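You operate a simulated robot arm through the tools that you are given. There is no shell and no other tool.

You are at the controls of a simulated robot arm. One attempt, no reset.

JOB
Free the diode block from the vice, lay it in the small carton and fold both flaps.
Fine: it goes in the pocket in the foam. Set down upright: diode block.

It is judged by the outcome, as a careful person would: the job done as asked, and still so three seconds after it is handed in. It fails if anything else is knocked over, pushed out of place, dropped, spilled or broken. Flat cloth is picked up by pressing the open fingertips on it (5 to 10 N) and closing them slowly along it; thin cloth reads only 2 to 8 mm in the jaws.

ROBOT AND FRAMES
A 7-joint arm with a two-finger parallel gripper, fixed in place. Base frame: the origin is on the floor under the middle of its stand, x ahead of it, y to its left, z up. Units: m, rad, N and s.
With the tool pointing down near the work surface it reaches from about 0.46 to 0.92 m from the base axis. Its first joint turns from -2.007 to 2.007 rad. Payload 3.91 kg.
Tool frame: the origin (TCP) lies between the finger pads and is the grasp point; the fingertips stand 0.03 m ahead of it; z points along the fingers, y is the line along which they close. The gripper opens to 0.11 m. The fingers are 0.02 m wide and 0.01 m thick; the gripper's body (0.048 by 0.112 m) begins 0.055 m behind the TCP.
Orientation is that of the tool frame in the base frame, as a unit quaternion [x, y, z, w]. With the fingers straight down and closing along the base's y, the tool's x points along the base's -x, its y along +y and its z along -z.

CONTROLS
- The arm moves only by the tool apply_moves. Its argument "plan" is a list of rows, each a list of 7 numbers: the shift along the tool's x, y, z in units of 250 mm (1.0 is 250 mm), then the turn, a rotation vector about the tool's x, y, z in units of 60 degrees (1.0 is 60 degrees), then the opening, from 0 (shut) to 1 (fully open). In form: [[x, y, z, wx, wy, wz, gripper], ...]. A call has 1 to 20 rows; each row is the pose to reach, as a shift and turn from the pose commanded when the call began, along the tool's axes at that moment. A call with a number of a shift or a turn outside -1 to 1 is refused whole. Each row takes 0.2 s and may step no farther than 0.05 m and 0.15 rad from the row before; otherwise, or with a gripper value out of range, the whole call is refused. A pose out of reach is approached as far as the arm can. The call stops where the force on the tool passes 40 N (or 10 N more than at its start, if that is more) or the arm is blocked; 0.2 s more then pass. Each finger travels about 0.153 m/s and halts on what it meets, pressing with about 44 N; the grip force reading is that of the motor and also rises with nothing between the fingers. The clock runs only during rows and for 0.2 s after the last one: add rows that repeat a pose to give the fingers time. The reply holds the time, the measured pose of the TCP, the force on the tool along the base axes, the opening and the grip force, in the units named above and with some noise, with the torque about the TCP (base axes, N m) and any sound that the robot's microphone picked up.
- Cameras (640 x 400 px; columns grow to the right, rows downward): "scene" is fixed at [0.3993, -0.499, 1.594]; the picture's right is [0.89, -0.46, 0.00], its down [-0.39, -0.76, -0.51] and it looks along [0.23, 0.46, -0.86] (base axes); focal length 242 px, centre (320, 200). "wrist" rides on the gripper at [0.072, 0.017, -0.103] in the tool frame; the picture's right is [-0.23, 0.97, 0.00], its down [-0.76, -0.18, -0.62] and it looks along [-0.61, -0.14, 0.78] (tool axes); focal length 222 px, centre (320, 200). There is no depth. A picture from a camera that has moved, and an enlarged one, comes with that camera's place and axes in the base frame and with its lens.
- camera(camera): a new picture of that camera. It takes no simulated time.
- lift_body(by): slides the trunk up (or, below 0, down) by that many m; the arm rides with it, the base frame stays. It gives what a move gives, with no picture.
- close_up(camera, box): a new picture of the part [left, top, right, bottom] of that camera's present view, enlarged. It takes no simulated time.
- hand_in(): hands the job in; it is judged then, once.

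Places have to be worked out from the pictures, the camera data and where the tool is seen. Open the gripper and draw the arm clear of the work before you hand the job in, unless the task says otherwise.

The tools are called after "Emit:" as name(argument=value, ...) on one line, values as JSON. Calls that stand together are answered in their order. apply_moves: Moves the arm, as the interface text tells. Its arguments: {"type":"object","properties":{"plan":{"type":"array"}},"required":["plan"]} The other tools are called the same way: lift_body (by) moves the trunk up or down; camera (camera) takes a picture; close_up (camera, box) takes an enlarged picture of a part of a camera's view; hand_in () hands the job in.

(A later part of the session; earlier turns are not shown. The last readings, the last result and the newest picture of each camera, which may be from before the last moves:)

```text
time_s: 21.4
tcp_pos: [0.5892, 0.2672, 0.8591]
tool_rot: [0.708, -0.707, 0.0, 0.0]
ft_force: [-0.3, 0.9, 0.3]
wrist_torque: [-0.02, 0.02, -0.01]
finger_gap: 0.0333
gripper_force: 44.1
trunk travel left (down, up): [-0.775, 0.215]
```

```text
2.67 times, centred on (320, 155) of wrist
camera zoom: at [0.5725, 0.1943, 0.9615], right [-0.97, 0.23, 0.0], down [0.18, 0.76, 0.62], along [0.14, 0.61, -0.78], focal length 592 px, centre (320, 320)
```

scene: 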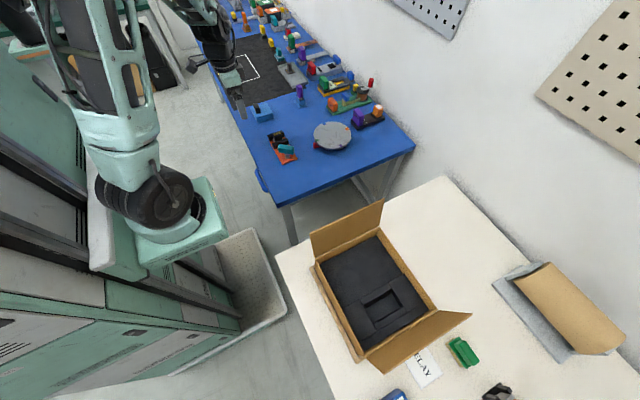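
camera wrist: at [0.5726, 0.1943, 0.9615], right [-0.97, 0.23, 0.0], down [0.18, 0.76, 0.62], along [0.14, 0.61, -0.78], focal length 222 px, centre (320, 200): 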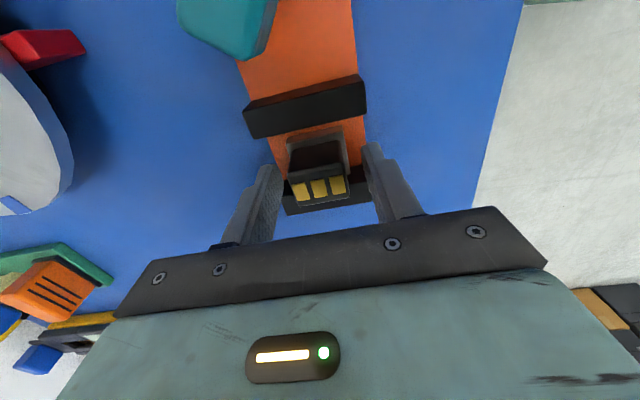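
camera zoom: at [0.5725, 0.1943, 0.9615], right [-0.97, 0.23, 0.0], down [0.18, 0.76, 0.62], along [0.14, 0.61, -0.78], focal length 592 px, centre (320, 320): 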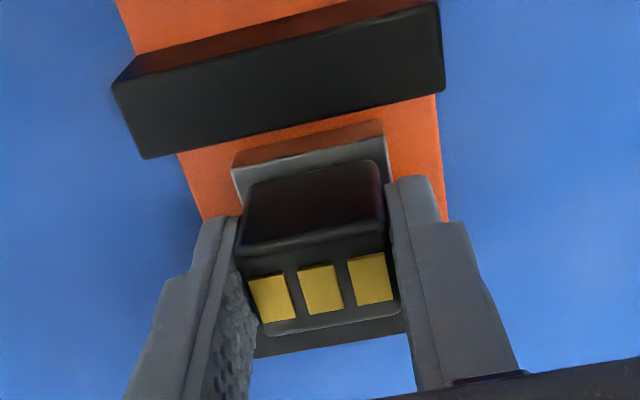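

The block is gripped (gap 33 mm, 44 N). I lift slowly and check the vice does not come along.

Emit:
apply_moves(plan=[[0, 0, -0.02, 0, 0, 0, 0.2], [0, 0, -0.05, 0, 0, 0, 0.2], [0, 0, -0.1, 0, 0, 0, 0.2], [0, 0, -0.2, 0, 0, 0, 0.2], [0, 0, -0.3, 0, 0, 0, 0.2], [0, 0, -0.4, 0, 0, 0, 0.2], [0, 0, -0.4, 0, 0, 0, 0.2]])

Emit:
camera(camera="wrist")

Emit:
close_up(camera="scene", box=[240, 80, 340, 170])

```text
time_s: 23.0
tcp_pos: [0.5888, 0.2671, 0.961]
tool_rot: [0.708, -0.707, 0.0, -0.001]
ft_force: [0.0, 0.1, 0.0]
wrist_torque: [0.0, -0.01, -0.01]
finger_gap: 0.0331
gripper_force: 44.1
trunk travel left (down, up): [-0.775, 0.215]
```

```text
taken
camera wrist: at [0.5733, 0.1944, 1.0621], right [-0.97, 0.23, 0.0], down [0.18, 0.76, 0.62], along [0.14, 0.61, -0.78], focal length 222 px, centre (320, 200)
```

wrist: 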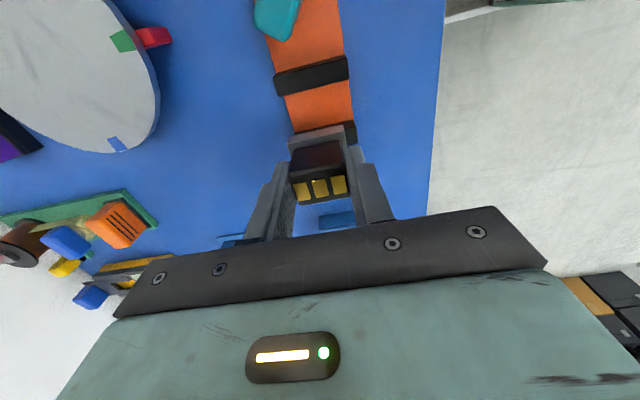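

```text
4.44 times, centred on (290, 125) of scene
camera zoom: at [0.3993, -0.499, 1.594], right [0.89, -0.46, 0.0], down [-0.39, -0.76, -0.51], along [0.23, 0.46, -0.86], focal length 1075 px, centre (453, 533)
```

zoom: 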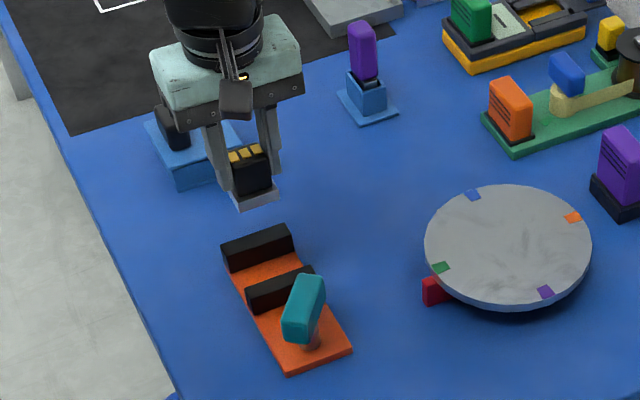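

The block is lifted, hanging upright with its base 48 mm below the TCP, and the vice is undisturbed. The carton spans about x 0.488–0.722, y −0.575…−0.298 with both flaps standing up to z≈1.02, so I travel at TCP z≈1.10, turning the tool back so the camera ends on the +y side.

Emit:
apply_moves(plan=[[0, 0, -0.187, 0, 0, 0, 0.2], [0, 0, -0.374, 0, 0, 0, 0.2], [0, 0, -0.56, 0, 0, 0, 0.2], [0.125, 0, -0.56, 0, 0, 0.125, 0.2], [0.25, 0, -0.56, 0, 0, 0.25, 0.2], [0.375, 0, -0.56, 0, 0, 0.375, 0.2], [0.5, 0, -0.56, 0, 0, 0.5, 0.2], [0.625, 0, -0.56, 0, 0, 0.625, 0.2], [0.75, 0, -0.56, 0, 0, 0.75, 0.2], [0.875, 0, -0.56, 0, 0, 0.875, 0.2], [1.0, 0, -0.56, 0, 0, 1.0, 0.2], [1.0, 0, -0.56, 0, 0, 1.0, 0.2]])

Emit:
camera(camera="scene")

```text
time_s: 25.6
tcp_pos: [0.5886, 0.0168, 1.0993]
tool_rot: [-0.258, 0.966, 0.0, 0.0]
ft_force: [-0.5, 0.4, -0.5]
wrist_torque: [0.01, -0.01, -0.02]
finger_gap: 0.0332
gripper_force: 43.6
trunk travel left (down, up): [-0.775, 0.215]
```

```text
taken
```

scene: 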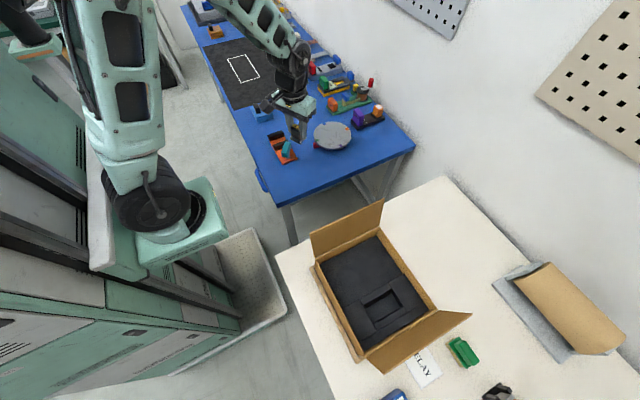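

On course. I continue toward the carton at the same height, turning another 60°.

Emit:
apply_moves(plan=[[0.0604, -0.1095, 0, 0, 0, 0.125, 0.2], [0.1208, -0.219, 0, 0, 0, 0.25, 0.2], [0.181, -0.3285, 0, 0, 0, 0.375, 0.2], [0.2415, -0.438, 0, 0, 0, 0.5, 0.2], [0.302, -0.5475, 0, 0, 0, 0.625, 0.2], [0.3623, -0.657, 0, 0, 0, 0.75, 0.2], [0.4227, -0.7665, 0, 0, 0, 0.875, 0.2], [0.483, -0.876, 0, 0, 0, 1.0, 0.2], [0.483, -0.876, 0, 0, 0, 1.0, 0.2]])

Emit:
camera(camera="scene")

Emit:
camera(camera="wrist")

```text
time_s: 27.6
tcp_pos: [0.594, -0.2332, 1.0998]
tool_rot: [0.259, 0.966, 0.0, 0.001]
ft_force: [0.5, -1.0, -1.2]
wrist_torque: [0.01, -0.03, 0.0]
finger_gap: 0.0332
gripper_force: 44.2
trunk travel left (down, up): [-0.775, 0.215]
```

```text
taken
```

scene: 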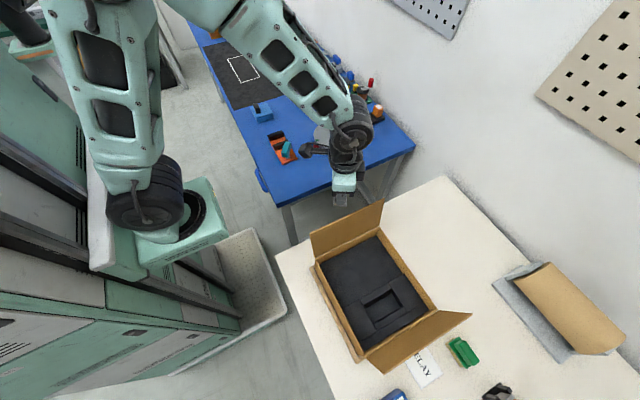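

```text
taken
camera wrist: at [0.5406, -0.1828, 1.202], right [0.68, 0.73, 0.0], down [0.57, -0.54, 0.62], along [0.45, -0.43, -0.78], focal length 222 px, centre (320, 200)
```

wrist: 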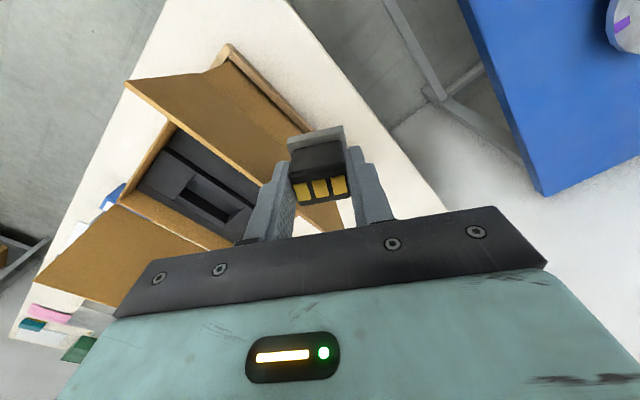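

The block is held steady; flaps stand up in the way at z≈1.02. I raise 4 cm more for margin and carry on to above the pocket with the last 60° turn.

Emit:
apply_moves(plan=[[0, 0, -0.16, 0, 0, 0, 0.2], [-0.065, -0.107, -0.16, 0, 0, 0.125, 0.2], [-0.129, -0.214, -0.16, 0, 0, 0.25, 0.2], [-0.194, -0.321, -0.16, 0, 0, 0.375, 0.2], [-0.2585, -0.428, -0.16, 0, 0, 0.5, 0.2], [-0.323, -0.535, -0.16, 0, 0, 0.625, 0.2], [-0.388, -0.642, -0.16, 0, 0, 0.75, 0.2], [-0.452, -0.749, -0.16, 0, 0, 0.875, 0.2], [-0.517, -0.856, -0.16, 0, 0, 1.0, 0.2], [-0.517, -0.856, -0.16, 0, 0, 1.0, 0.2]])

Emit:
camera(camera="scene")

Emit:
camera(camera="wrist")

```text
time_s: 29.8
tcp_pos: [0.5987, -0.4834, 1.1392]
tool_rot: [0.708, 0.707, 0.0, 0.0]
ft_force: [-0.2, -0.4, -0.7]
wrist_torque: [0.02, 0.01, 0.02]
finger_gap: 0.0332
gripper_force: 43.9
trunk travel left (down, up): [-0.775, 0.215]
```

```text
taken
```

scene: 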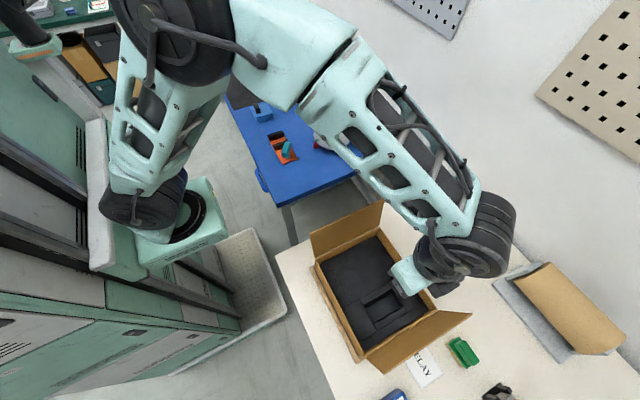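

```text
taken
camera wrist: at [0.616, -0.4105, 1.2421], right [0.97, -0.23, 0.0], down [-0.18, -0.76, 0.62], along [-0.14, -0.61, -0.78], focal length 222 px, centre (320, 200)
```

wrist: 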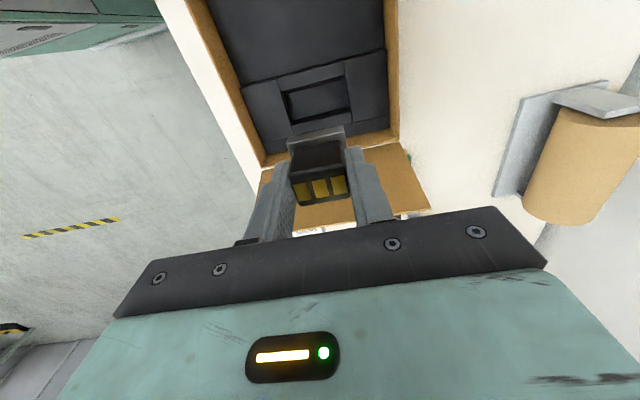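

Now above the carton with the pocket in view. I zoom in to locate the pocket and foam precisely.

Emit:
close_up(camera="wrist", box=[200, 0, 440, 160])

Emit:
close_up(camera="scene", box=[290, 190, 480, 390])

```text
2.50 times, centred on (320, 80) of wrist
camera zoom: at [0.616, -0.4105, 1.2421], right [0.97, -0.23, 0.0], down [-0.18, -0.76, 0.62], along [-0.14, -0.61, -0.78], focal length 555 px, centre (320, 500)
```

zoom: 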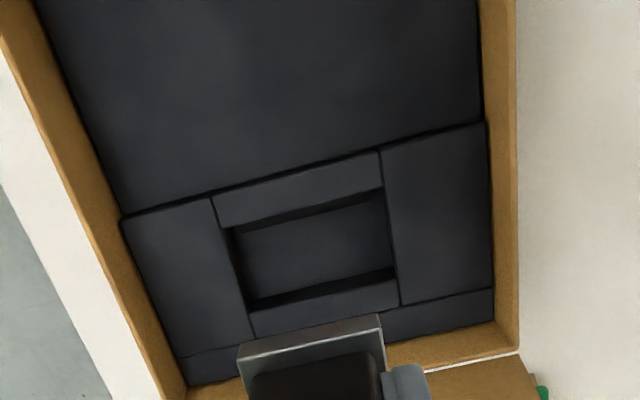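

```text
2.00 times, centred on (385, 290) of scene
camera zoom: at [0.3993, -0.499, 1.594], right [0.89, -0.46, 0.0], down [-0.39, -0.76, -0.51], along [0.23, 0.46, -0.86], focal length 484 px, centre (190, 20)
```

zoom: 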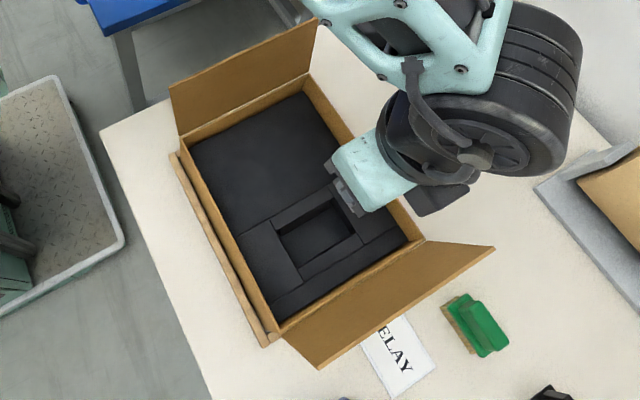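

Foam top is at z≈0.887, carton rim ≈0.915, flap tops ≈1.05; pocket about x 0.544–0.638, y −0.524…−0.473, centre (0.591, −0.498). I zoom tighter to estimate the pocket depth.

Emit:
close_up(camera="scene", box=[355, 275, 410, 330])

Emit:
close_up(camera="wrist", box=[270, 50, 370, 135])

```text
7.27 times, centred on (382, 302) of scene
camera zoom: at [0.3993, -0.499, 1.594], right [0.89, -0.46, 0.0], down [-0.39, -0.76, -0.51], along [0.23, 0.46, -0.86], focal length 1759 px, centre (-134, -546)
```

zoom: 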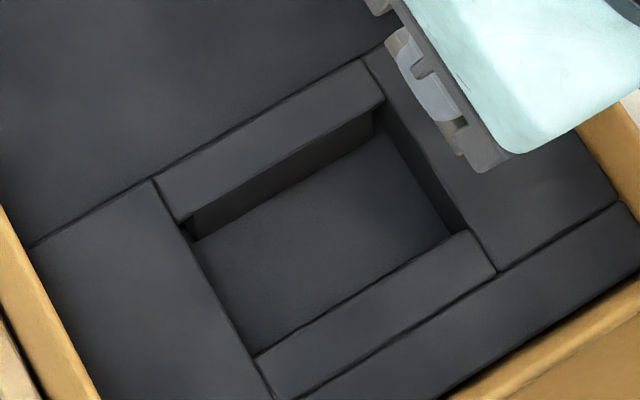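

```text
4.71 times, centred on (320, 92) of wrist
camera zoom: at [0.616, -0.4105, 1.2421], right [0.97, -0.23, 0.0], down [-0.18, -0.76, 0.62], along [-0.14, -0.61, -0.78], focal length 1045 px, centre (320, 706)
```

zoom: 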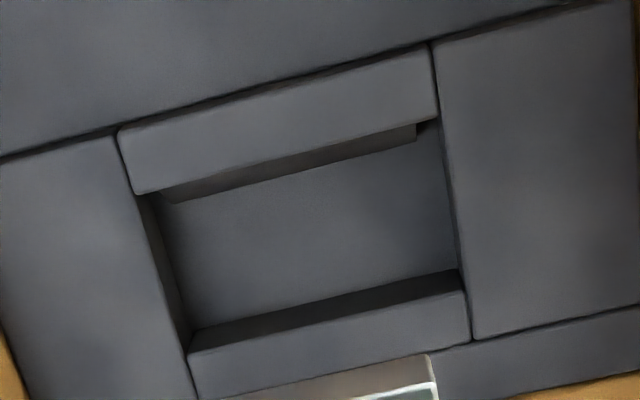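

The pocket is about 21 mm deep (floor z≈0.866), so the block top would end near 0.909, below the rim. I centre over (0.591, −0.497) and descend to TCP z≈1.0 for another check.

Emit:
apply_moves(plan=[[-0.0544, -0.031, 0.0, 0, 0, 0, 0.2], [-0.0544, -0.031, 0.12, 0, 0, 0, 0.2], [-0.0544, -0.031, 0.24, 0, 0, 0, 0.2], [-0.0544, -0.031, 0.36, 0, 0, 0, 0.2], [-0.0544, -0.031, 0.46, 0, 0, 0, 0.2], [-0.0544, -0.031, 0.557, 0, 0, 0, 0.2], [-0.0544, -0.031, 0.557, 0, 0, 0, 0.2]])

Emit:
camera(camera="wrist")

Emit:
camera(camera="scene")

Emit:
close_up(camera="wrist", box=[220, 80, 420, 230])

```text
time_s: 31.4
tcp_pos: [0.591, -0.4974, 1.0007]
tool_rot: [0.707, 0.707, 0.0, 0.0]
ft_force: [-0.2, 0.1, -0.9]
wrist_torque: [-0.02, -0.04, -0.01]
finger_gap: 0.0333
gripper_force: 44.3
trunk travel left (down, up): [-0.775, 0.215]
```

```text
taken
camera wrist: at [0.6087, -0.4249, 1.1031], right [0.97, -0.23, 0.0], down [-0.18, -0.76, 0.62], along [-0.14, -0.61, -0.78], focal length 222 px, centre (320, 200)
```

wrist: 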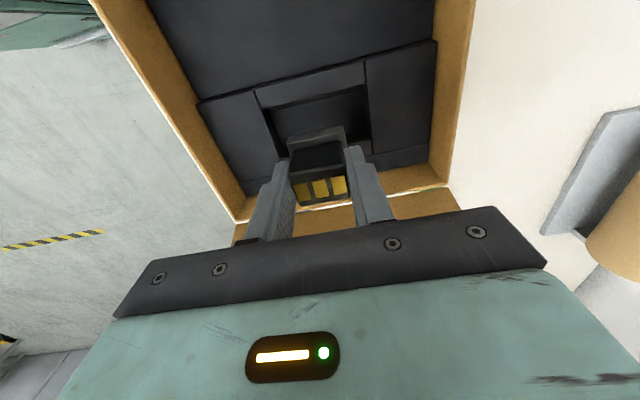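

```text
taken
```

scene: 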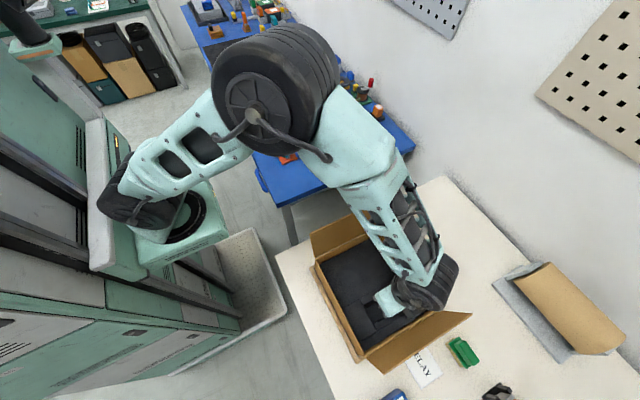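

```text
2.67 times, centred on (320, 155) of wrist
camera zoom: at [0.6087, -0.4249, 1.1031], right [0.97, -0.23, 0.0], down [-0.18, -0.76, 0.62], along [-0.14, -0.61, -0.78], focal length 592 px, centre (320, 320)
```

zoom: 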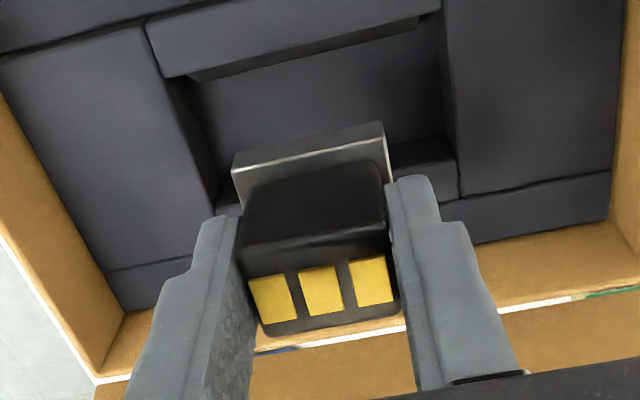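

Block is centred over the pocket (pocket centre ≈ (0.589, −0.501)). I shift 2–3 mm toward −y and lower until just above the floor.

Emit:
apply_moves(plan=[[-0.01, -0.004, 0.05, 0, 0, 0, 0.2], [-0.01, -0.004, 0.12, 0, 0, 0, 0.2], [-0.01, -0.004, 0.2, 0, 0, 0, 0.2], [-0.01, -0.004, 0.26, 0, 0, 0, 0.2], [-0.01, -0.004, 0.3, 0, 0, 0, 0.2], [-0.01, -0.004, 0.3, 0, 0, 0, 0.2]])

Emit:
close_up(camera="wrist", box=[220, 80, 420, 230])

Emit:
camera(camera="scene")

```text
time_s: 32.8
tcp_pos: [0.5903, -0.4988, 0.9244]
tool_rot: [0.707, 0.707, 0.0, 0.001]
ft_force: [0.8, 0.6, -0.7]
wrist_torque: [0.0, 0.01, -0.01]
finger_gap: 0.0333
gripper_force: 44.0
trunk travel left (down, up): [-0.775, 0.215]
```

```text
2.67 times, centred on (320, 155) of wrist
camera zoom: at [0.608, -0.4275, 1.028], right [0.97, -0.23, 0.0], down [-0.18, -0.76, 0.62], along [-0.14, -0.61, -0.78], focal length 592 px, centre (320, 320)
```

zoom: 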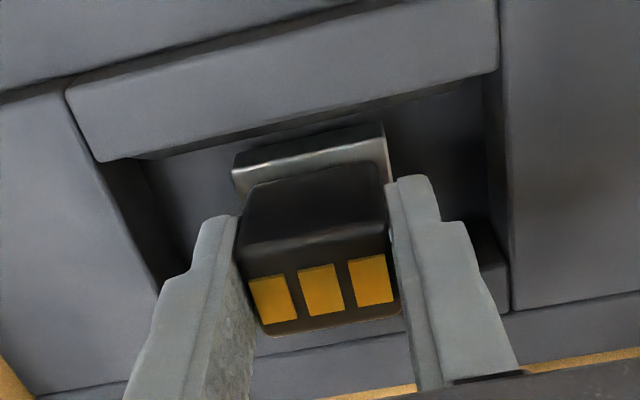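

```text
taken
```

scene: 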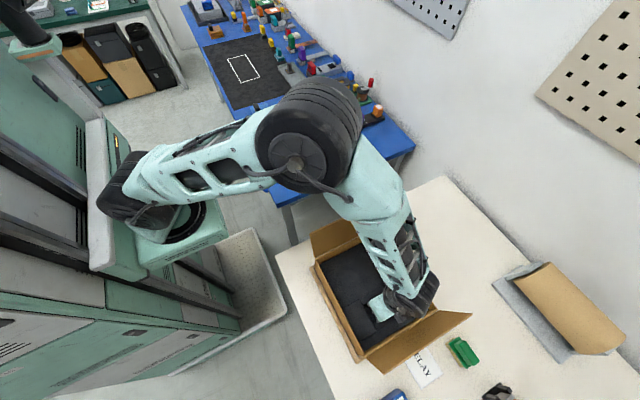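

The block is inside the pocket outline and not touching yet. I lower in small steps watching the vertical force.

Emit:
apply_moves(plan=[[0, 0, 0.008, 0, 0, 0, 0.2], [0, 0, 0.016, 0, 0, 0, 0.2], [0, 0, 0.024, 0, 0, 0, 0.2]])

```text
time_s: 33.6
tcp_pos: [0.5897, -0.5004, 0.9192]
tool_rot: [0.707, 0.707, 0.0, 0.0]
ft_force: [1.0, -0.7, -0.2]
wrist_torque: [0.03, 0.02, 0.05]
finger_gap: 0.0332
gripper_force: 44.2
trunk travel left (down, up): [-0.775, 0.215]
```

Emit:
apply_moves(plan=[[0, 0, 0.006, 0, 0, 0, 0.2], [0, 0, 0.012, 0, 0, 0, 0.2]])

```text
time_s: 34.2
tcp_pos: [0.5909, -0.4995, 0.9179]
tool_rot: [0.707, 0.707, 0.001, 0.002]
ft_force: [-2.3, 2.4, 22.4]
wrist_torque: [0.2, 0.32, 0.01]
finger_gap: 0.0331
gripper_force: 43.8
trunk travel left (down, up): [-0.775, 0.215]
```

Contact: 22 N at TCP z 0.918, so the block rests on the pocket floor. I ease back about 2 mm to take off the load, then open the fingers slightly.

Emit:
apply_moves(plan=[[0, 0, -0.008, 0, 0, 0, 0.2], [0, 0, -0.008, 0, 0, 0, 0.2]])

```text
time_s: 34.8
tcp_pos: [0.5915, -0.4989, 0.9187]
tool_rot: [0.707, 0.707, 0.0, 0.001]
ft_force: [1.3, -0.5, 14.1]
wrist_torque: [-0.02, -0.02, 0.0]
finger_gap: 0.0332
gripper_force: 43.9
trunk travel left (down, up): [-0.775, 0.215]
```

Emit:
apply_moves(plan=[[0, 0, -0.006, 0, 0, 0, 0.2], [0, 0, -0.006, 0, 0, 0, 0.33], [0, 0, -0.006, 0, 0, 0, 0.4], [0, 0, -0.006, 0, 0, 0, 0.5], [0, 0, -0.006, 0, 0, 0, 0.5]])

Emit:
close_up(camera="wrist", box=[220, 80, 420, 230])

```text
time_s: 36.0
tcp_pos: [0.5906, -0.4997, 0.9201]
tool_rot: [0.707, 0.707, 0.0, 0.0]
ft_force: [-0.7, -0.3, 0.2]
wrist_torque: [-0.02, 0.02, -0.03]
finger_gap: 0.055
gripper_force: 0.1
trunk travel left (down, up): [-0.775, 0.215]
```

```text
2.67 times, centred on (320, 155) of wrist
camera zoom: at [0.6077, -0.4269, 1.0223], right [0.97, -0.23, 0.0], down [-0.18, -0.76, 0.62], along [-0.14, -0.61, -0.78], focal length 592 px, centre (320, 320)
```

zoom: 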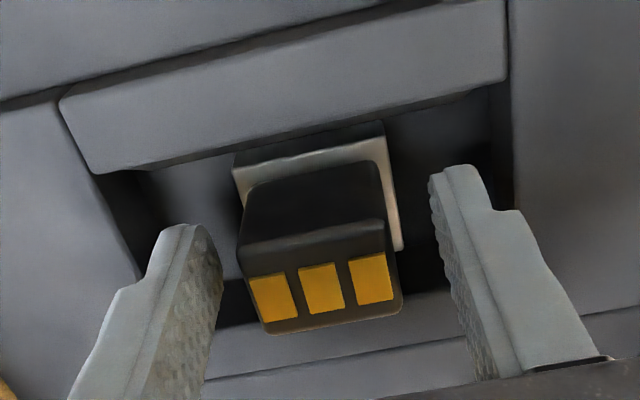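

The block stands upright in the pocket, released cleanly. I rise straight up out of the carton.

Emit:
apply_moves(plan=[[0, 0, -0.08, 0, 0, 0, 0.5], [0, 0, -0.2, 0, 0, 0, 0.5], [0, 0, -0.38, 0, 0, 0, 0.5], [0, 0, -0.56, 0, 0, 0, 0.5], [0, 0, -0.74, 0, 0, 0, 0.5], [0, 0, -0.92, 0, 0, 0, 0.5], [0, 0, -0.96, 0, 0, 0, 0.5], [0, 0, -0.96, 0, 0, 0, 0.5]])

Emit:
camera(camera="wrist")

Emit:
camera(camera="scene")

Emit:
close_up(camera="scene", box=[290, 190, 480, 390])

```text
time_s: 37.8
tcp_pos: [0.5902, -0.4991, 1.1593]
tool_rot: [0.707, 0.707, 0.001, 0.001]
ft_force: [0.5, -0.7, 0.1]
wrist_torque: [0.0, 0.02, 0.01]
finger_gap: 0.0549
gripper_force: 0.1
trunk travel left (down, up): [-0.775, 0.215]
```

```text
taken
camera wrist: at [0.6079, -0.427, 1.2619], right [0.97, -0.23, 0.0], down [-0.18, -0.76, 0.62], along [-0.14, -0.61, -0.78], focal length 222 px, centre (320, 200)
```

wrist: 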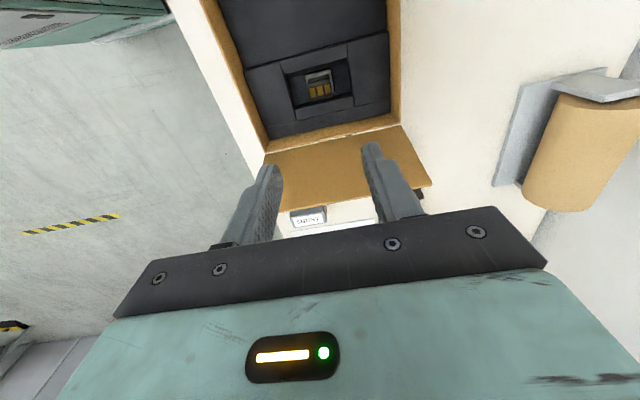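

```text
taken
```

scene: 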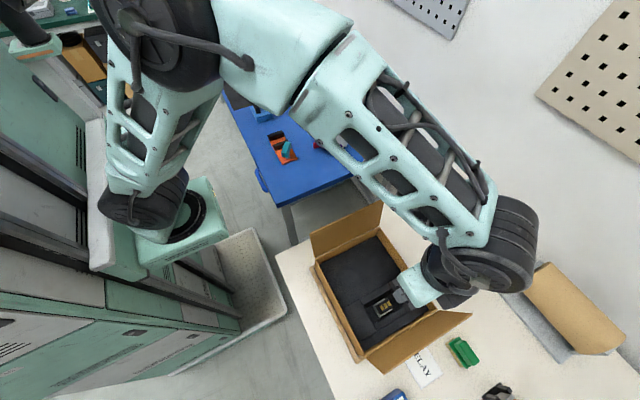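

```text
2.00 times, centred on (385, 290) of scene
camera zoom: at [0.3993, -0.499, 1.594], right [0.89, -0.46, 0.0], down [-0.39, -0.76, -0.51], along [0.23, 0.46, -0.86], focal length 484 px, centre (190, 20)
```

zoom: 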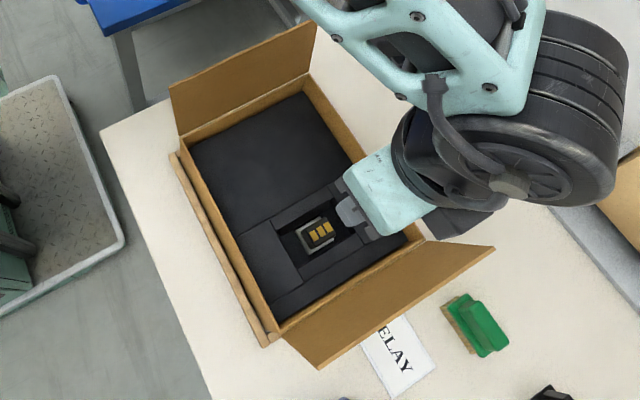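

The block is seated upright in the pocket. Next the +y flap: it leans outward (hinge y≈−0.31, z≈0.915; top y≈−0.28, z≈1.04). I move at height to its outer side.

Emit:
apply_moves(plan=[[0.19, 0.008, 0, 0, 0, 0, 0.6], [0.38, 0.008, 0, 0, 0, 0, 0.7], [0.57, 0.008, 0, 0, 0, 0, 0.8], [0.76, 0.008, 0, 0, 0, 0, 0.8], [0.95, 0.008, 0, 0, 0, 0, 0.8], [1.0, 0.008, 0, 0, 0, 0, 0.8], [1.0, 0.008, 0, 0, 0, 0, 0.8]])

Emit:
apply_moves(plan=[[0.1, 0, 0, 0, 0, 0, 0.8], [0.1, 0, 0, 0, 0, 0, 0.8]])

Emit:
camera(camera="wrist")

Emit:
camera(camera="scene")

```text
time_s: 39.4
tcp_pos: [0.5931, -0.2494, 1.1602]
tool_rot: [0.707, 0.707, -0.001, 0.0]
ft_force: [-0.1, 0.5, 0.3]
wrist_torque: [0.02, 0.0, 0.0]
finger_gap: 0.0882
gripper_force: 0.0
trunk travel left (down, up): [-0.775, 0.215]
```

```text
time_s: 40.0
tcp_pos: [0.5924, -0.2242, 1.1594]
tool_rot: [0.707, 0.707, 0.0, 0.0]
ft_force: [0.8, -0.2, 0.7]
wrist_torque: [0.01, 0.01, -0.03]
finger_gap: 0.0879
gripper_force: 0.0
trunk travel left (down, up): [-0.775, 0.215]
```

```text
taken
camera wrist: at [0.6103, -0.1522, 1.2616], right [0.97, -0.23, 0.0], down [-0.18, -0.76, 0.62], along [-0.14, -0.61, -0.78], focal length 222 px, centre (320, 200)
```

wrist: 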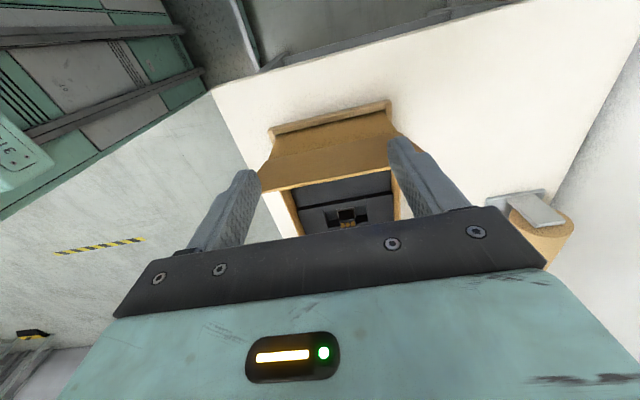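

```text
taken
```

scene: 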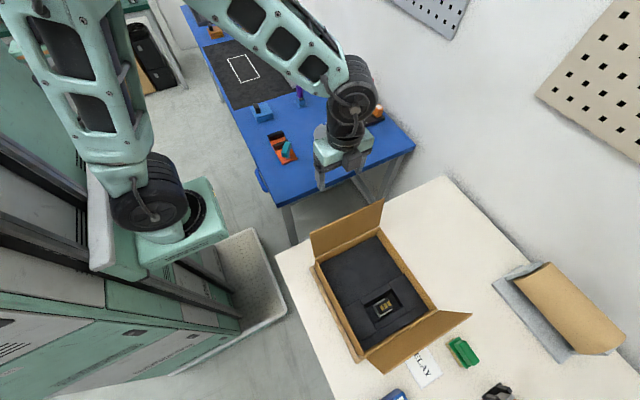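

Emit:
close_up(camera="wrist", box=[230, 80, 430, 240])

Emit:
close_up(camera="scene", box=[290, 190, 480, 390])

```text
2.50 times, centred on (330, 160) of wrist
camera zoom: at [0.6103, -0.1522, 1.2616], right [0.97, -0.23, 0.0], down [-0.18, -0.76, 0.62], along [-0.14, -0.61, -0.78], focal length 555 px, centre (295, 300)
```

zoom: 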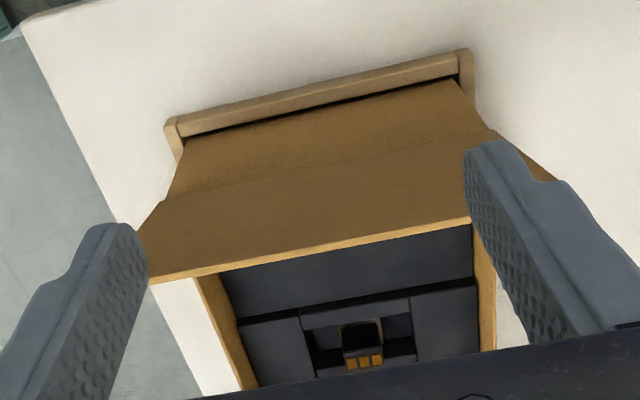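

```text
2.00 times, centred on (385, 290) of scene
camera zoom: at [0.3993, -0.499, 1.594], right [0.89, -0.46, 0.0], down [-0.39, -0.76, -0.51], along [0.23, 0.46, -0.86], focal length 484 px, centre (190, 20)
```

zoom: 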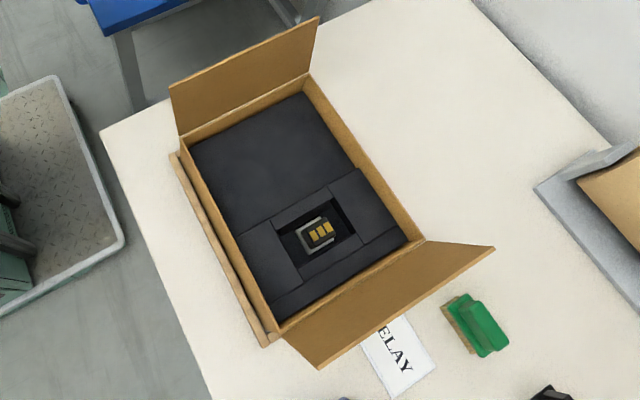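

The +y flap's hinge is at about y −0.309, z 0.925, top edge y −0.286, z 1.058 (130 mm long). I lower the open fingertips outside it to z≈1.01 and push it to upright.

Emit:
apply_moves(plan=[[0, 0, 0.16, 0, 0, 0, 0.8], [0, 0, 0.32, 0, 0, 0, 0.8], [0, 0, 0.478, 0, 0, 0, 0.8], [-0.1, 0, 0.478, 0, 0, 0, 0.8], [-0.18, 0, 0.478, 0, 0, 0, 0.8], [-0.25, 0, 0.478, 0, 0, 0, 0.8], [-0.3, 0, 0.478, 0, 0, 0, 0.8]])

Emit:
close_up(camera="wrist", box=[170, 60, 470, 260])

Emit:
close_up(camera="scene", box=[290, 150, 490, 390])

```text
time_s: 41.6
tcp_pos: [0.5932, -0.3, 1.0397]
tool_rot: [0.707, 0.707, 0.0, 0.0]
ft_force: [0.2, 0.3, 0.4]
wrist_torque: [-0.05, 0.0, -0.05]
finger_gap: 0.0879
gripper_force: 0.0
trunk travel left (down, up): [-0.775, 0.215]
```

```text
2.00 times, centred on (320, 160) of wrist
camera zoom: at [0.6097, -0.2269, 1.1423], right [0.97, -0.23, 0.0], down [-0.18, -0.76, 0.62], along [-0.14, -0.61, -0.78], focal length 444 px, centre (320, 280)
```

zoom: 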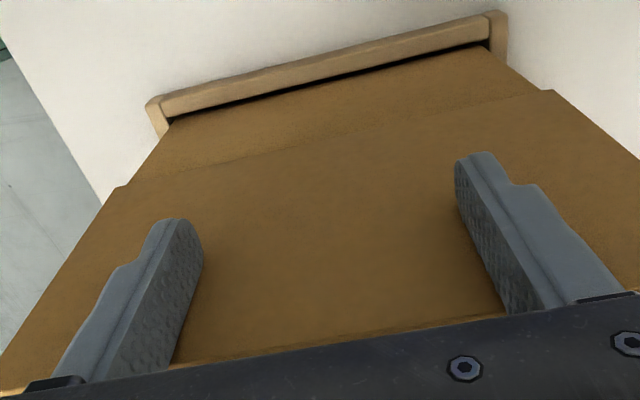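

```text
1.67 times, centred on (390, 270) of scene
camera zoom: at [0.3993, -0.499, 1.594], right [0.89, -0.46, 0.0], down [-0.39, -0.76, -0.51], along [0.23, 0.46, -0.86], focal length 403 px, centre (203, 83)
```

zoom: 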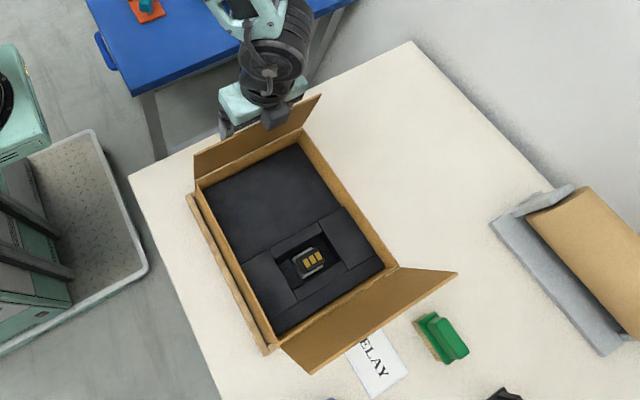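

The flap moved with no noticeable force and nothing else shifted. I follow the arc, rotating it inward and down to about 30°.

Emit:
apply_moves(plan=[[-0.042, 0, 0.004, 0, 0, 0, 0.8], [-0.084, 0, 0.011, 0, 0, 0, 0.8], [-0.125, 0, 0.026, 0, 0, 0, 0.8], [-0.166, 0, 0.044, 0, 0, 0, 0.8], [-0.202, 0, 0.07, 0, 0, 0, 0.8], [-0.236, 0, 0.099, 0, 0, 0, 0.8], [-0.265, 0, 0.133, 0, 0, 0, 0.8], [-0.29, 0, 0.169, 0, 0, 0, 0.8]])

Emit:
camera(camera="wrist")

Emit:
close_up(camera="scene", box=[290, 150, 490, 390])

```text
time_s: 43.4
tcp_pos: [0.5932, -0.3718, 0.9978]
tool_rot: [0.708, 0.706, -0.001, 0.0]
ft_force: [-0.1, -0.6, 0.1]
wrist_torque: [0.02, -0.06, -0.04]
finger_gap: 0.0881
gripper_force: 0.1
trunk travel left (down, up): [-0.775, 0.215]
```

```text
taken
camera wrist: at [0.6099, -0.2994, 1.1007], right [0.97, -0.23, 0.0], down [-0.18, -0.76, 0.62], along [-0.14, -0.61, -0.78], focal length 222 px, centre (320, 200)
```

wrist: 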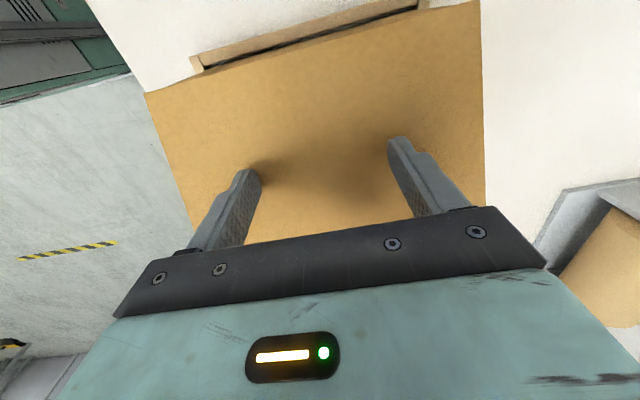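

```text
1.67 times, centred on (390, 270) of scene
camera zoom: at [0.3993, -0.499, 1.594], right [0.89, -0.46, 0.0], down [-0.39, -0.76, -0.51], along [0.23, 0.46, -0.86], focal length 403 px, centre (203, 83)
```

zoom: 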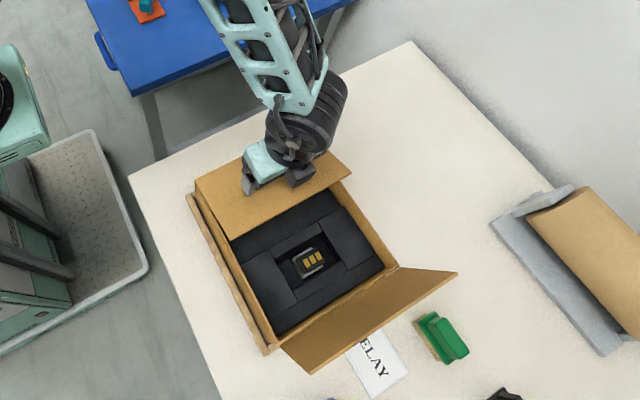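

The flap follows nicely. I continue down toward flat, checking force.

Emit:
apply_moves(plan=[[-0.018, 0, 0.04, 0, 0, 0, 0.8], [-0.036, 0, 0.082, 0, 0, 0, 0.8], [-0.044, 0, 0.112, 0, 0, 0, 0.8], [-0.048, 0, 0.142, 0, 0, 0, 0.8], [-0.048, 0, 0.155, 0, 0, 0, 0.8]])

Emit:
camera(camera="wrist")

Emit:
close_up(camera="scene", box=[290, 150, 490, 390])

```text
time_s: 44.6
tcp_pos: [0.5931, -0.3841, 0.9658]
tool_rot: [0.707, 0.707, 0.002, 0.002]
ft_force: [-4.7, 6.6, 28.1]
wrist_torque: [0.45, 1.48, -0.25]
finger_gap: 0.0898
gripper_force: 1.7
trunk travel left (down, up): [-0.775, 0.215]
stopped in row 5: the force on the tool passed its limit at 45 N (the readings are from after the stop); the commanded pose is now the measured one
```

```text
taken
camera wrist: at [0.6103, -0.3109, 1.0676], right [0.97, -0.23, 0.01], down [-0.18, -0.76, 0.62], along [-0.14, -0.61, -0.78], focal length 222 px, centre (320, 200)
```

wrist: 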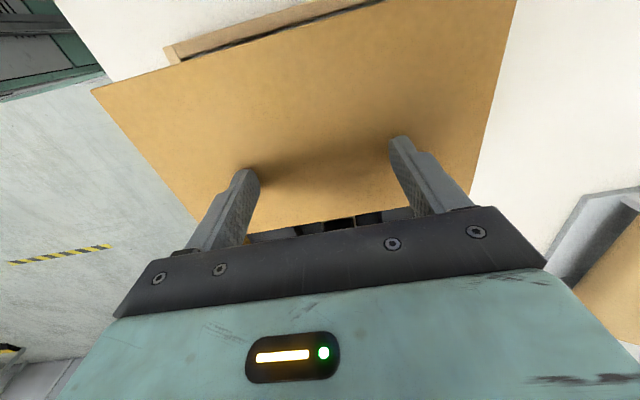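

```text
1.67 times, centred on (390, 270) of scene
camera zoom: at [0.3993, -0.499, 1.594], right [0.89, -0.46, 0.0], down [-0.39, -0.76, -0.51], along [0.23, 0.46, -0.86], focal length 403 px, centre (203, 83)
```

zoom: 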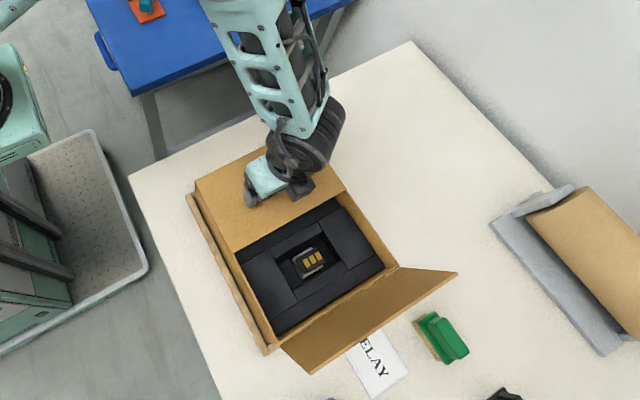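

The flap hit its closed stop with fingertips at z≈0.936 — it is lying flat. I lift off and see whether it stays down.

Emit:
apply_moves(plan=[[0, 0, -0.03, 0, 0, 0, 0.8], [0, 0, -0.1, 0, 0, 0, 0.8], [0, 0, -0.25, 0, 0, 0, 0.8], [0, 0, -0.45, 0, 0, 0, 0.8], [0, 0, -0.65, 0, 0, 0, 0.8], [0, 0, -0.85, 0, 0, 0, 0.8], [0, 0, -0.85, 0, 0, 0, 0.8]])

Emit:
camera(camera="wrist")

Emit:
close_up(camera="scene", box=[290, 150, 490, 390])

```text
time_s: 46.2
tcp_pos: [0.5928, -0.3857, 1.1772]
tool_rot: [0.707, 0.707, 0.002, 0.002]
ft_force: [0.3, 0.6, -0.2]
wrist_torque: [-0.01, -0.01, 0.01]
finger_gap: 0.0884
gripper_force: 0.0
trunk travel left (down, up): [-0.775, 0.215]
```

```text
taken
camera wrist: at [0.6097, -0.3122, 1.2793], right [0.97, -0.23, 0.0], down [-0.18, -0.76, 0.62], along [-0.14, -0.61, -0.78], focal length 222 px, centre (320, 200)
```

wrist: 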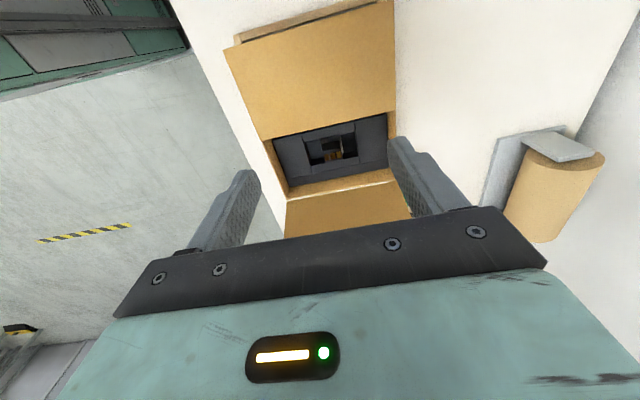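

```text
1.67 times, centred on (390, 270) of scene
camera zoom: at [0.3993, -0.499, 1.594], right [0.89, -0.46, 0.0], down [-0.39, -0.76, -0.51], along [0.23, 0.46, -0.86], focal length 403 px, centre (203, 83)
```

zoom: 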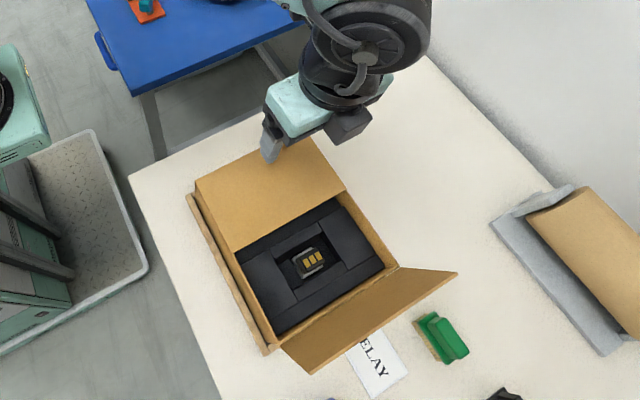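

The +y flap stays flat. Now I go to the outer side of the −y flap (hinge y≈−0.570, top y≈−0.595, z≈1.056), moving at height first.

Emit:
apply_moves(plan=[[-0.19, -0.004, 0, 0, 0, 0, 0.8], [-0.38, -0.004, 0, 0, 0, 0, 0.8], [-0.57, -0.004, 0, 0, 0, 0, 0.8], [-0.76, -0.004, 0, 0, 0, 0, 0.8], [-0.92, -0.004, 0, 0, 0, 0, 0.8], [-1.0, -0.004, 0, 0, 0, 0, 0.8], [-1.0, -0.004, 0, 0, 0, 0, 0.8]])

Emit:
camera(camera="wrist")

Emit:
camera(camera="scene")

```text
time_s: 47.8
tcp_pos: [0.59, -0.6338, 1.1746]
tool_rot: [0.706, 0.708, 0.001, 0.001]
ft_force: [-0.3, -0.4, -0.3]
wrist_torque: [0.0, -0.03, 0.03]
finger_gap: 0.0879
gripper_force: 0.0
trunk travel left (down, up): [-0.775, 0.215]
```

```text
taken
camera wrist: at [0.6079, -0.5616, 1.2778], right [0.97, -0.23, 0.0], down [-0.18, -0.76, 0.62], along [-0.14, -0.61, -0.78], focal length 222 px, centre (320, 200)
```

wrist: 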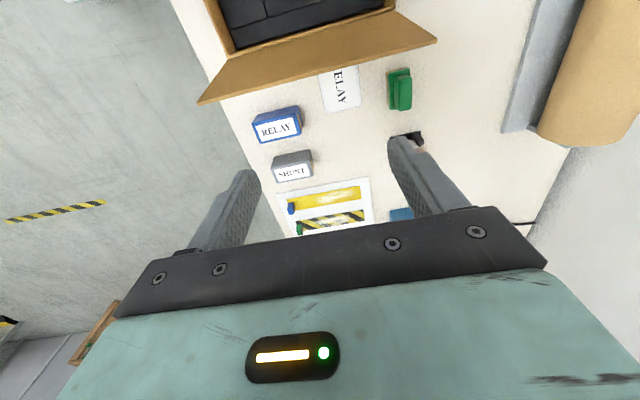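

```text
taken
```

scene: 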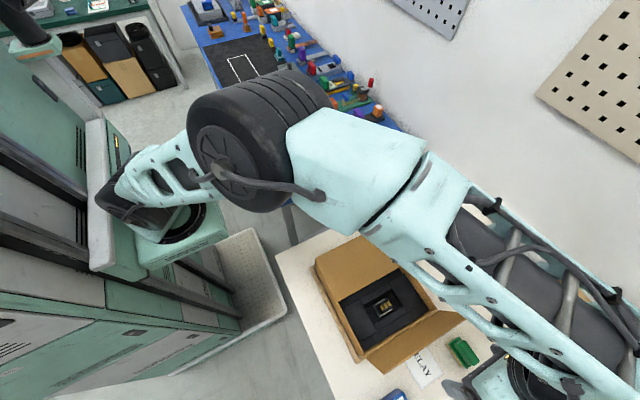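

The −y flap top edge is confirmed at y≈−0.593, z≈1.06; my fingers are 3 cm outside it. I lower the fingertips to z≈1.015 on the outer side and start pushing it inward.

Emit:
apply_moves(plan=[[-0.02, 0, 0.14, 0, 0, 0, 0.8], [-0.02, 0, 0.28, 0, 0, 0, 0.8], [-0.02, 0, 0.42, 0, 0, 0, 0.8], [-0.02, 0, 0.518, 0, 0, 0, 0.8], [-0.02, 0, 0.518, 0, 0, 0, 0.8]])

Emit:
camera(camera="wrist")

Emit:
camera(camera="scene")

```text
time_s: 49.0
tcp_pos: [0.5931, -0.6399, 1.0462]
tool_rot: [0.707, 0.707, 0.0, 0.001]
ft_force: [0.0, 0.2, 0.2]
wrist_torque: [0.0, 0.03, 0.0]
finger_gap: 0.0882
gripper_force: 0.0
trunk travel left (down, up): [-0.775, 0.215]
```

```text
taken
camera wrist: at [0.6098, -0.5667, 1.1481], right [0.97, -0.23, 0.0], down [-0.18, -0.76, 0.62], along [-0.14, -0.61, -0.78], focal length 222 px, centre (320, 200)
```

wrist: 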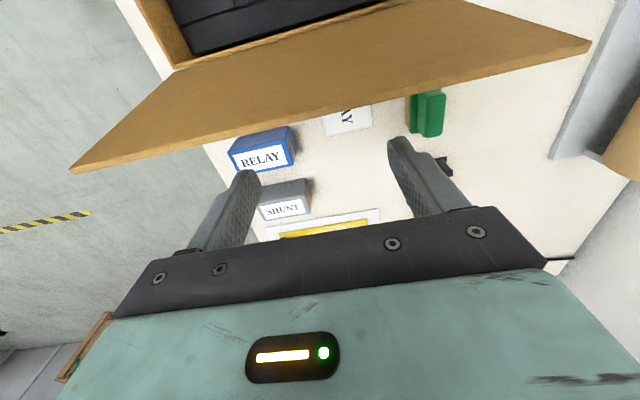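

```text
taken
```

scene: 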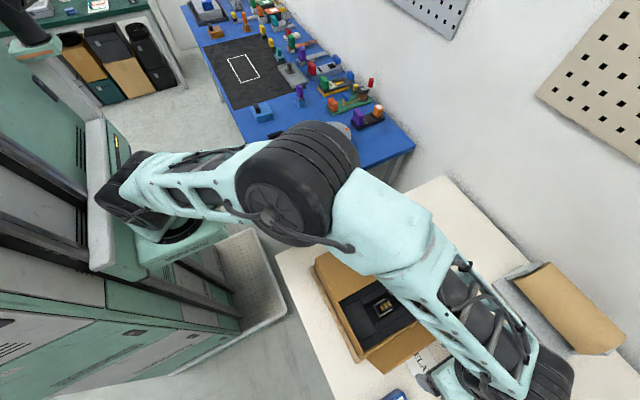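

Fingers are clear outside the flap. I push inward (+y) along the arc, first to about 75°.

Emit:
apply_moves(plan=[[0.08, 0, 0.01, 0, 0, 0, 0.8], [0.14, 0, 0.012, 0, 0, 0, 0.8], [0.19, 0, 0.012, 0, 0, 0, 0.8], [0.24, 0, 0.012, 0, 0, 0, 0.8], [0.285, 0, 0.016, 0, 0, 0, 0.8], [0.328, 0, 0.024, 0, 0, 0, 0.8]])

Emit:
camera(camera="wrist")

Emit:
camera(camera="scene")

```text
time_s: 50.4
tcp_pos: [0.5922, -0.5576, 1.0401]
tool_rot: [0.707, 0.707, 0.0, 0.001]
ft_force: [0.1, -0.2, 0.5]
wrist_torque: [0.02, 0.0, 0.01]
finger_gap: 0.0881
gripper_force: 0.0
trunk travel left (down, up): [-0.775, 0.215]
```

```text
taken
camera wrist: at [0.6091, -0.4847, 1.1423], right [0.97, -0.23, 0.0], down [-0.18, -0.76, 0.62], along [-0.14, -0.61, -0.78], focal length 222 px, centre (320, 200)
```

wrist: 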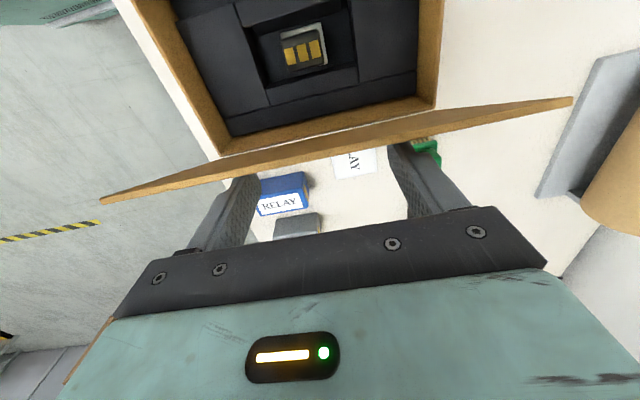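

```text
taken
```

scene: 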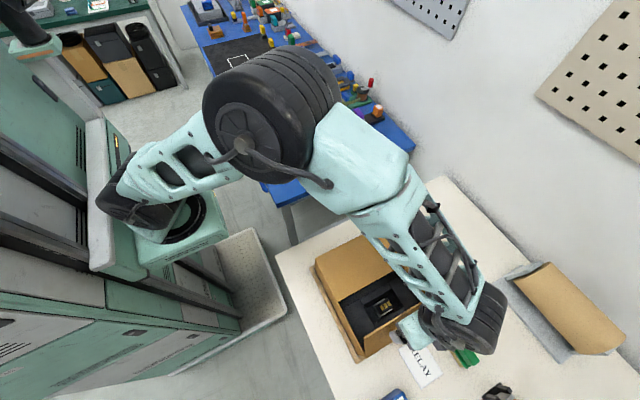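

The flap follows the fingers. I continue the arc to about 25°.

Emit:
apply_moves(plan=[[0.042, 0, 0.014, 0, 0, 0, 0.8], [0.08, 0, 0.034, 0, 0, 0, 0.8], [0.117, 0, 0.06, 0, 0, 0, 0.8], [0.15, 0, 0.088, 0, 0, 0, 0.8], [0.18, 0, 0.122, 0, 0, 0, 0.8], [0.205, 0, 0.158, 0, 0, 0, 0.8], [0.222, 0, 0.19, 0, 0, 0, 0.8]])

Emit:
camera(camera="wrist")

Emit:
camera(camera="scene")

```text
time_s: 52.0
tcp_pos: [0.5936, -0.5019, 0.992]
tool_rot: [0.707, 0.707, 0.0, 0.001]
ft_force: [0.0, -0.2, -0.2]
wrist_torque: [-0.01, 0.01, 0.01]
finger_gap: 0.088
gripper_force: 0.1
trunk travel left (down, up): [-0.775, 0.215]
```

```text
taken
camera wrist: at [0.61, -0.4285, 1.0945], right [0.97, -0.23, 0.0], down [-0.18, -0.76, 0.62], along [-0.14, -0.61, -0.78], focal length 222 px, centre (320, 200)
```

wrist: 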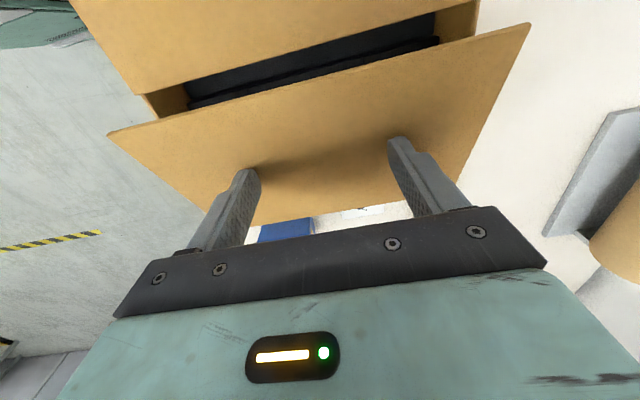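

```text
taken
```

scene: 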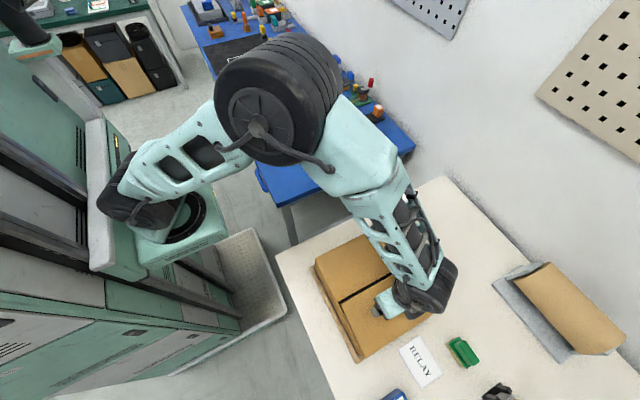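

Almost closed. I press down in small steps until it meets its stop.

Emit:
apply_moves(plan=[[0.012, 0, 0.03, 0, 0, 0, 0.8], [0.018, 0, 0.055, 0, 0, 0, 0.8], [0.022, 0, 0.075, 0, 0, 0, 0.8], [0.024, 0, 0.088, 0, 0, 0, 0.8]])

Emit:
camera(camera="wrist")

```text
time_s: 53.0
tcp_pos: [0.5937, -0.4963, 0.9691]
tool_rot: [0.706, 0.708, 0.001, 0.002]
ft_force: [-0.1, -0.1, 0.3]
wrist_torque: [0.02, 0.02, 0.01]
finger_gap: 0.088
gripper_force: 0.0
trunk travel left (down, up): [-0.775, 0.215]
```

```text
taken
camera wrist: at [0.6098, -0.4231, 1.0724], right [0.97, -0.23, 0.0], down [-0.18, -0.76, 0.62], along [-0.14, -0.61, -0.78], focal length 222 px, centre (320, 200)
```

wrist: 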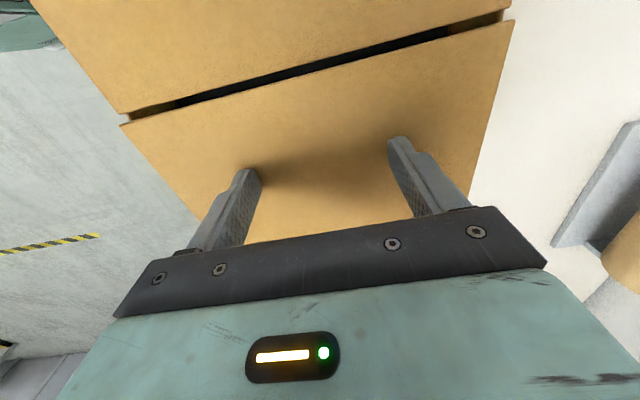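

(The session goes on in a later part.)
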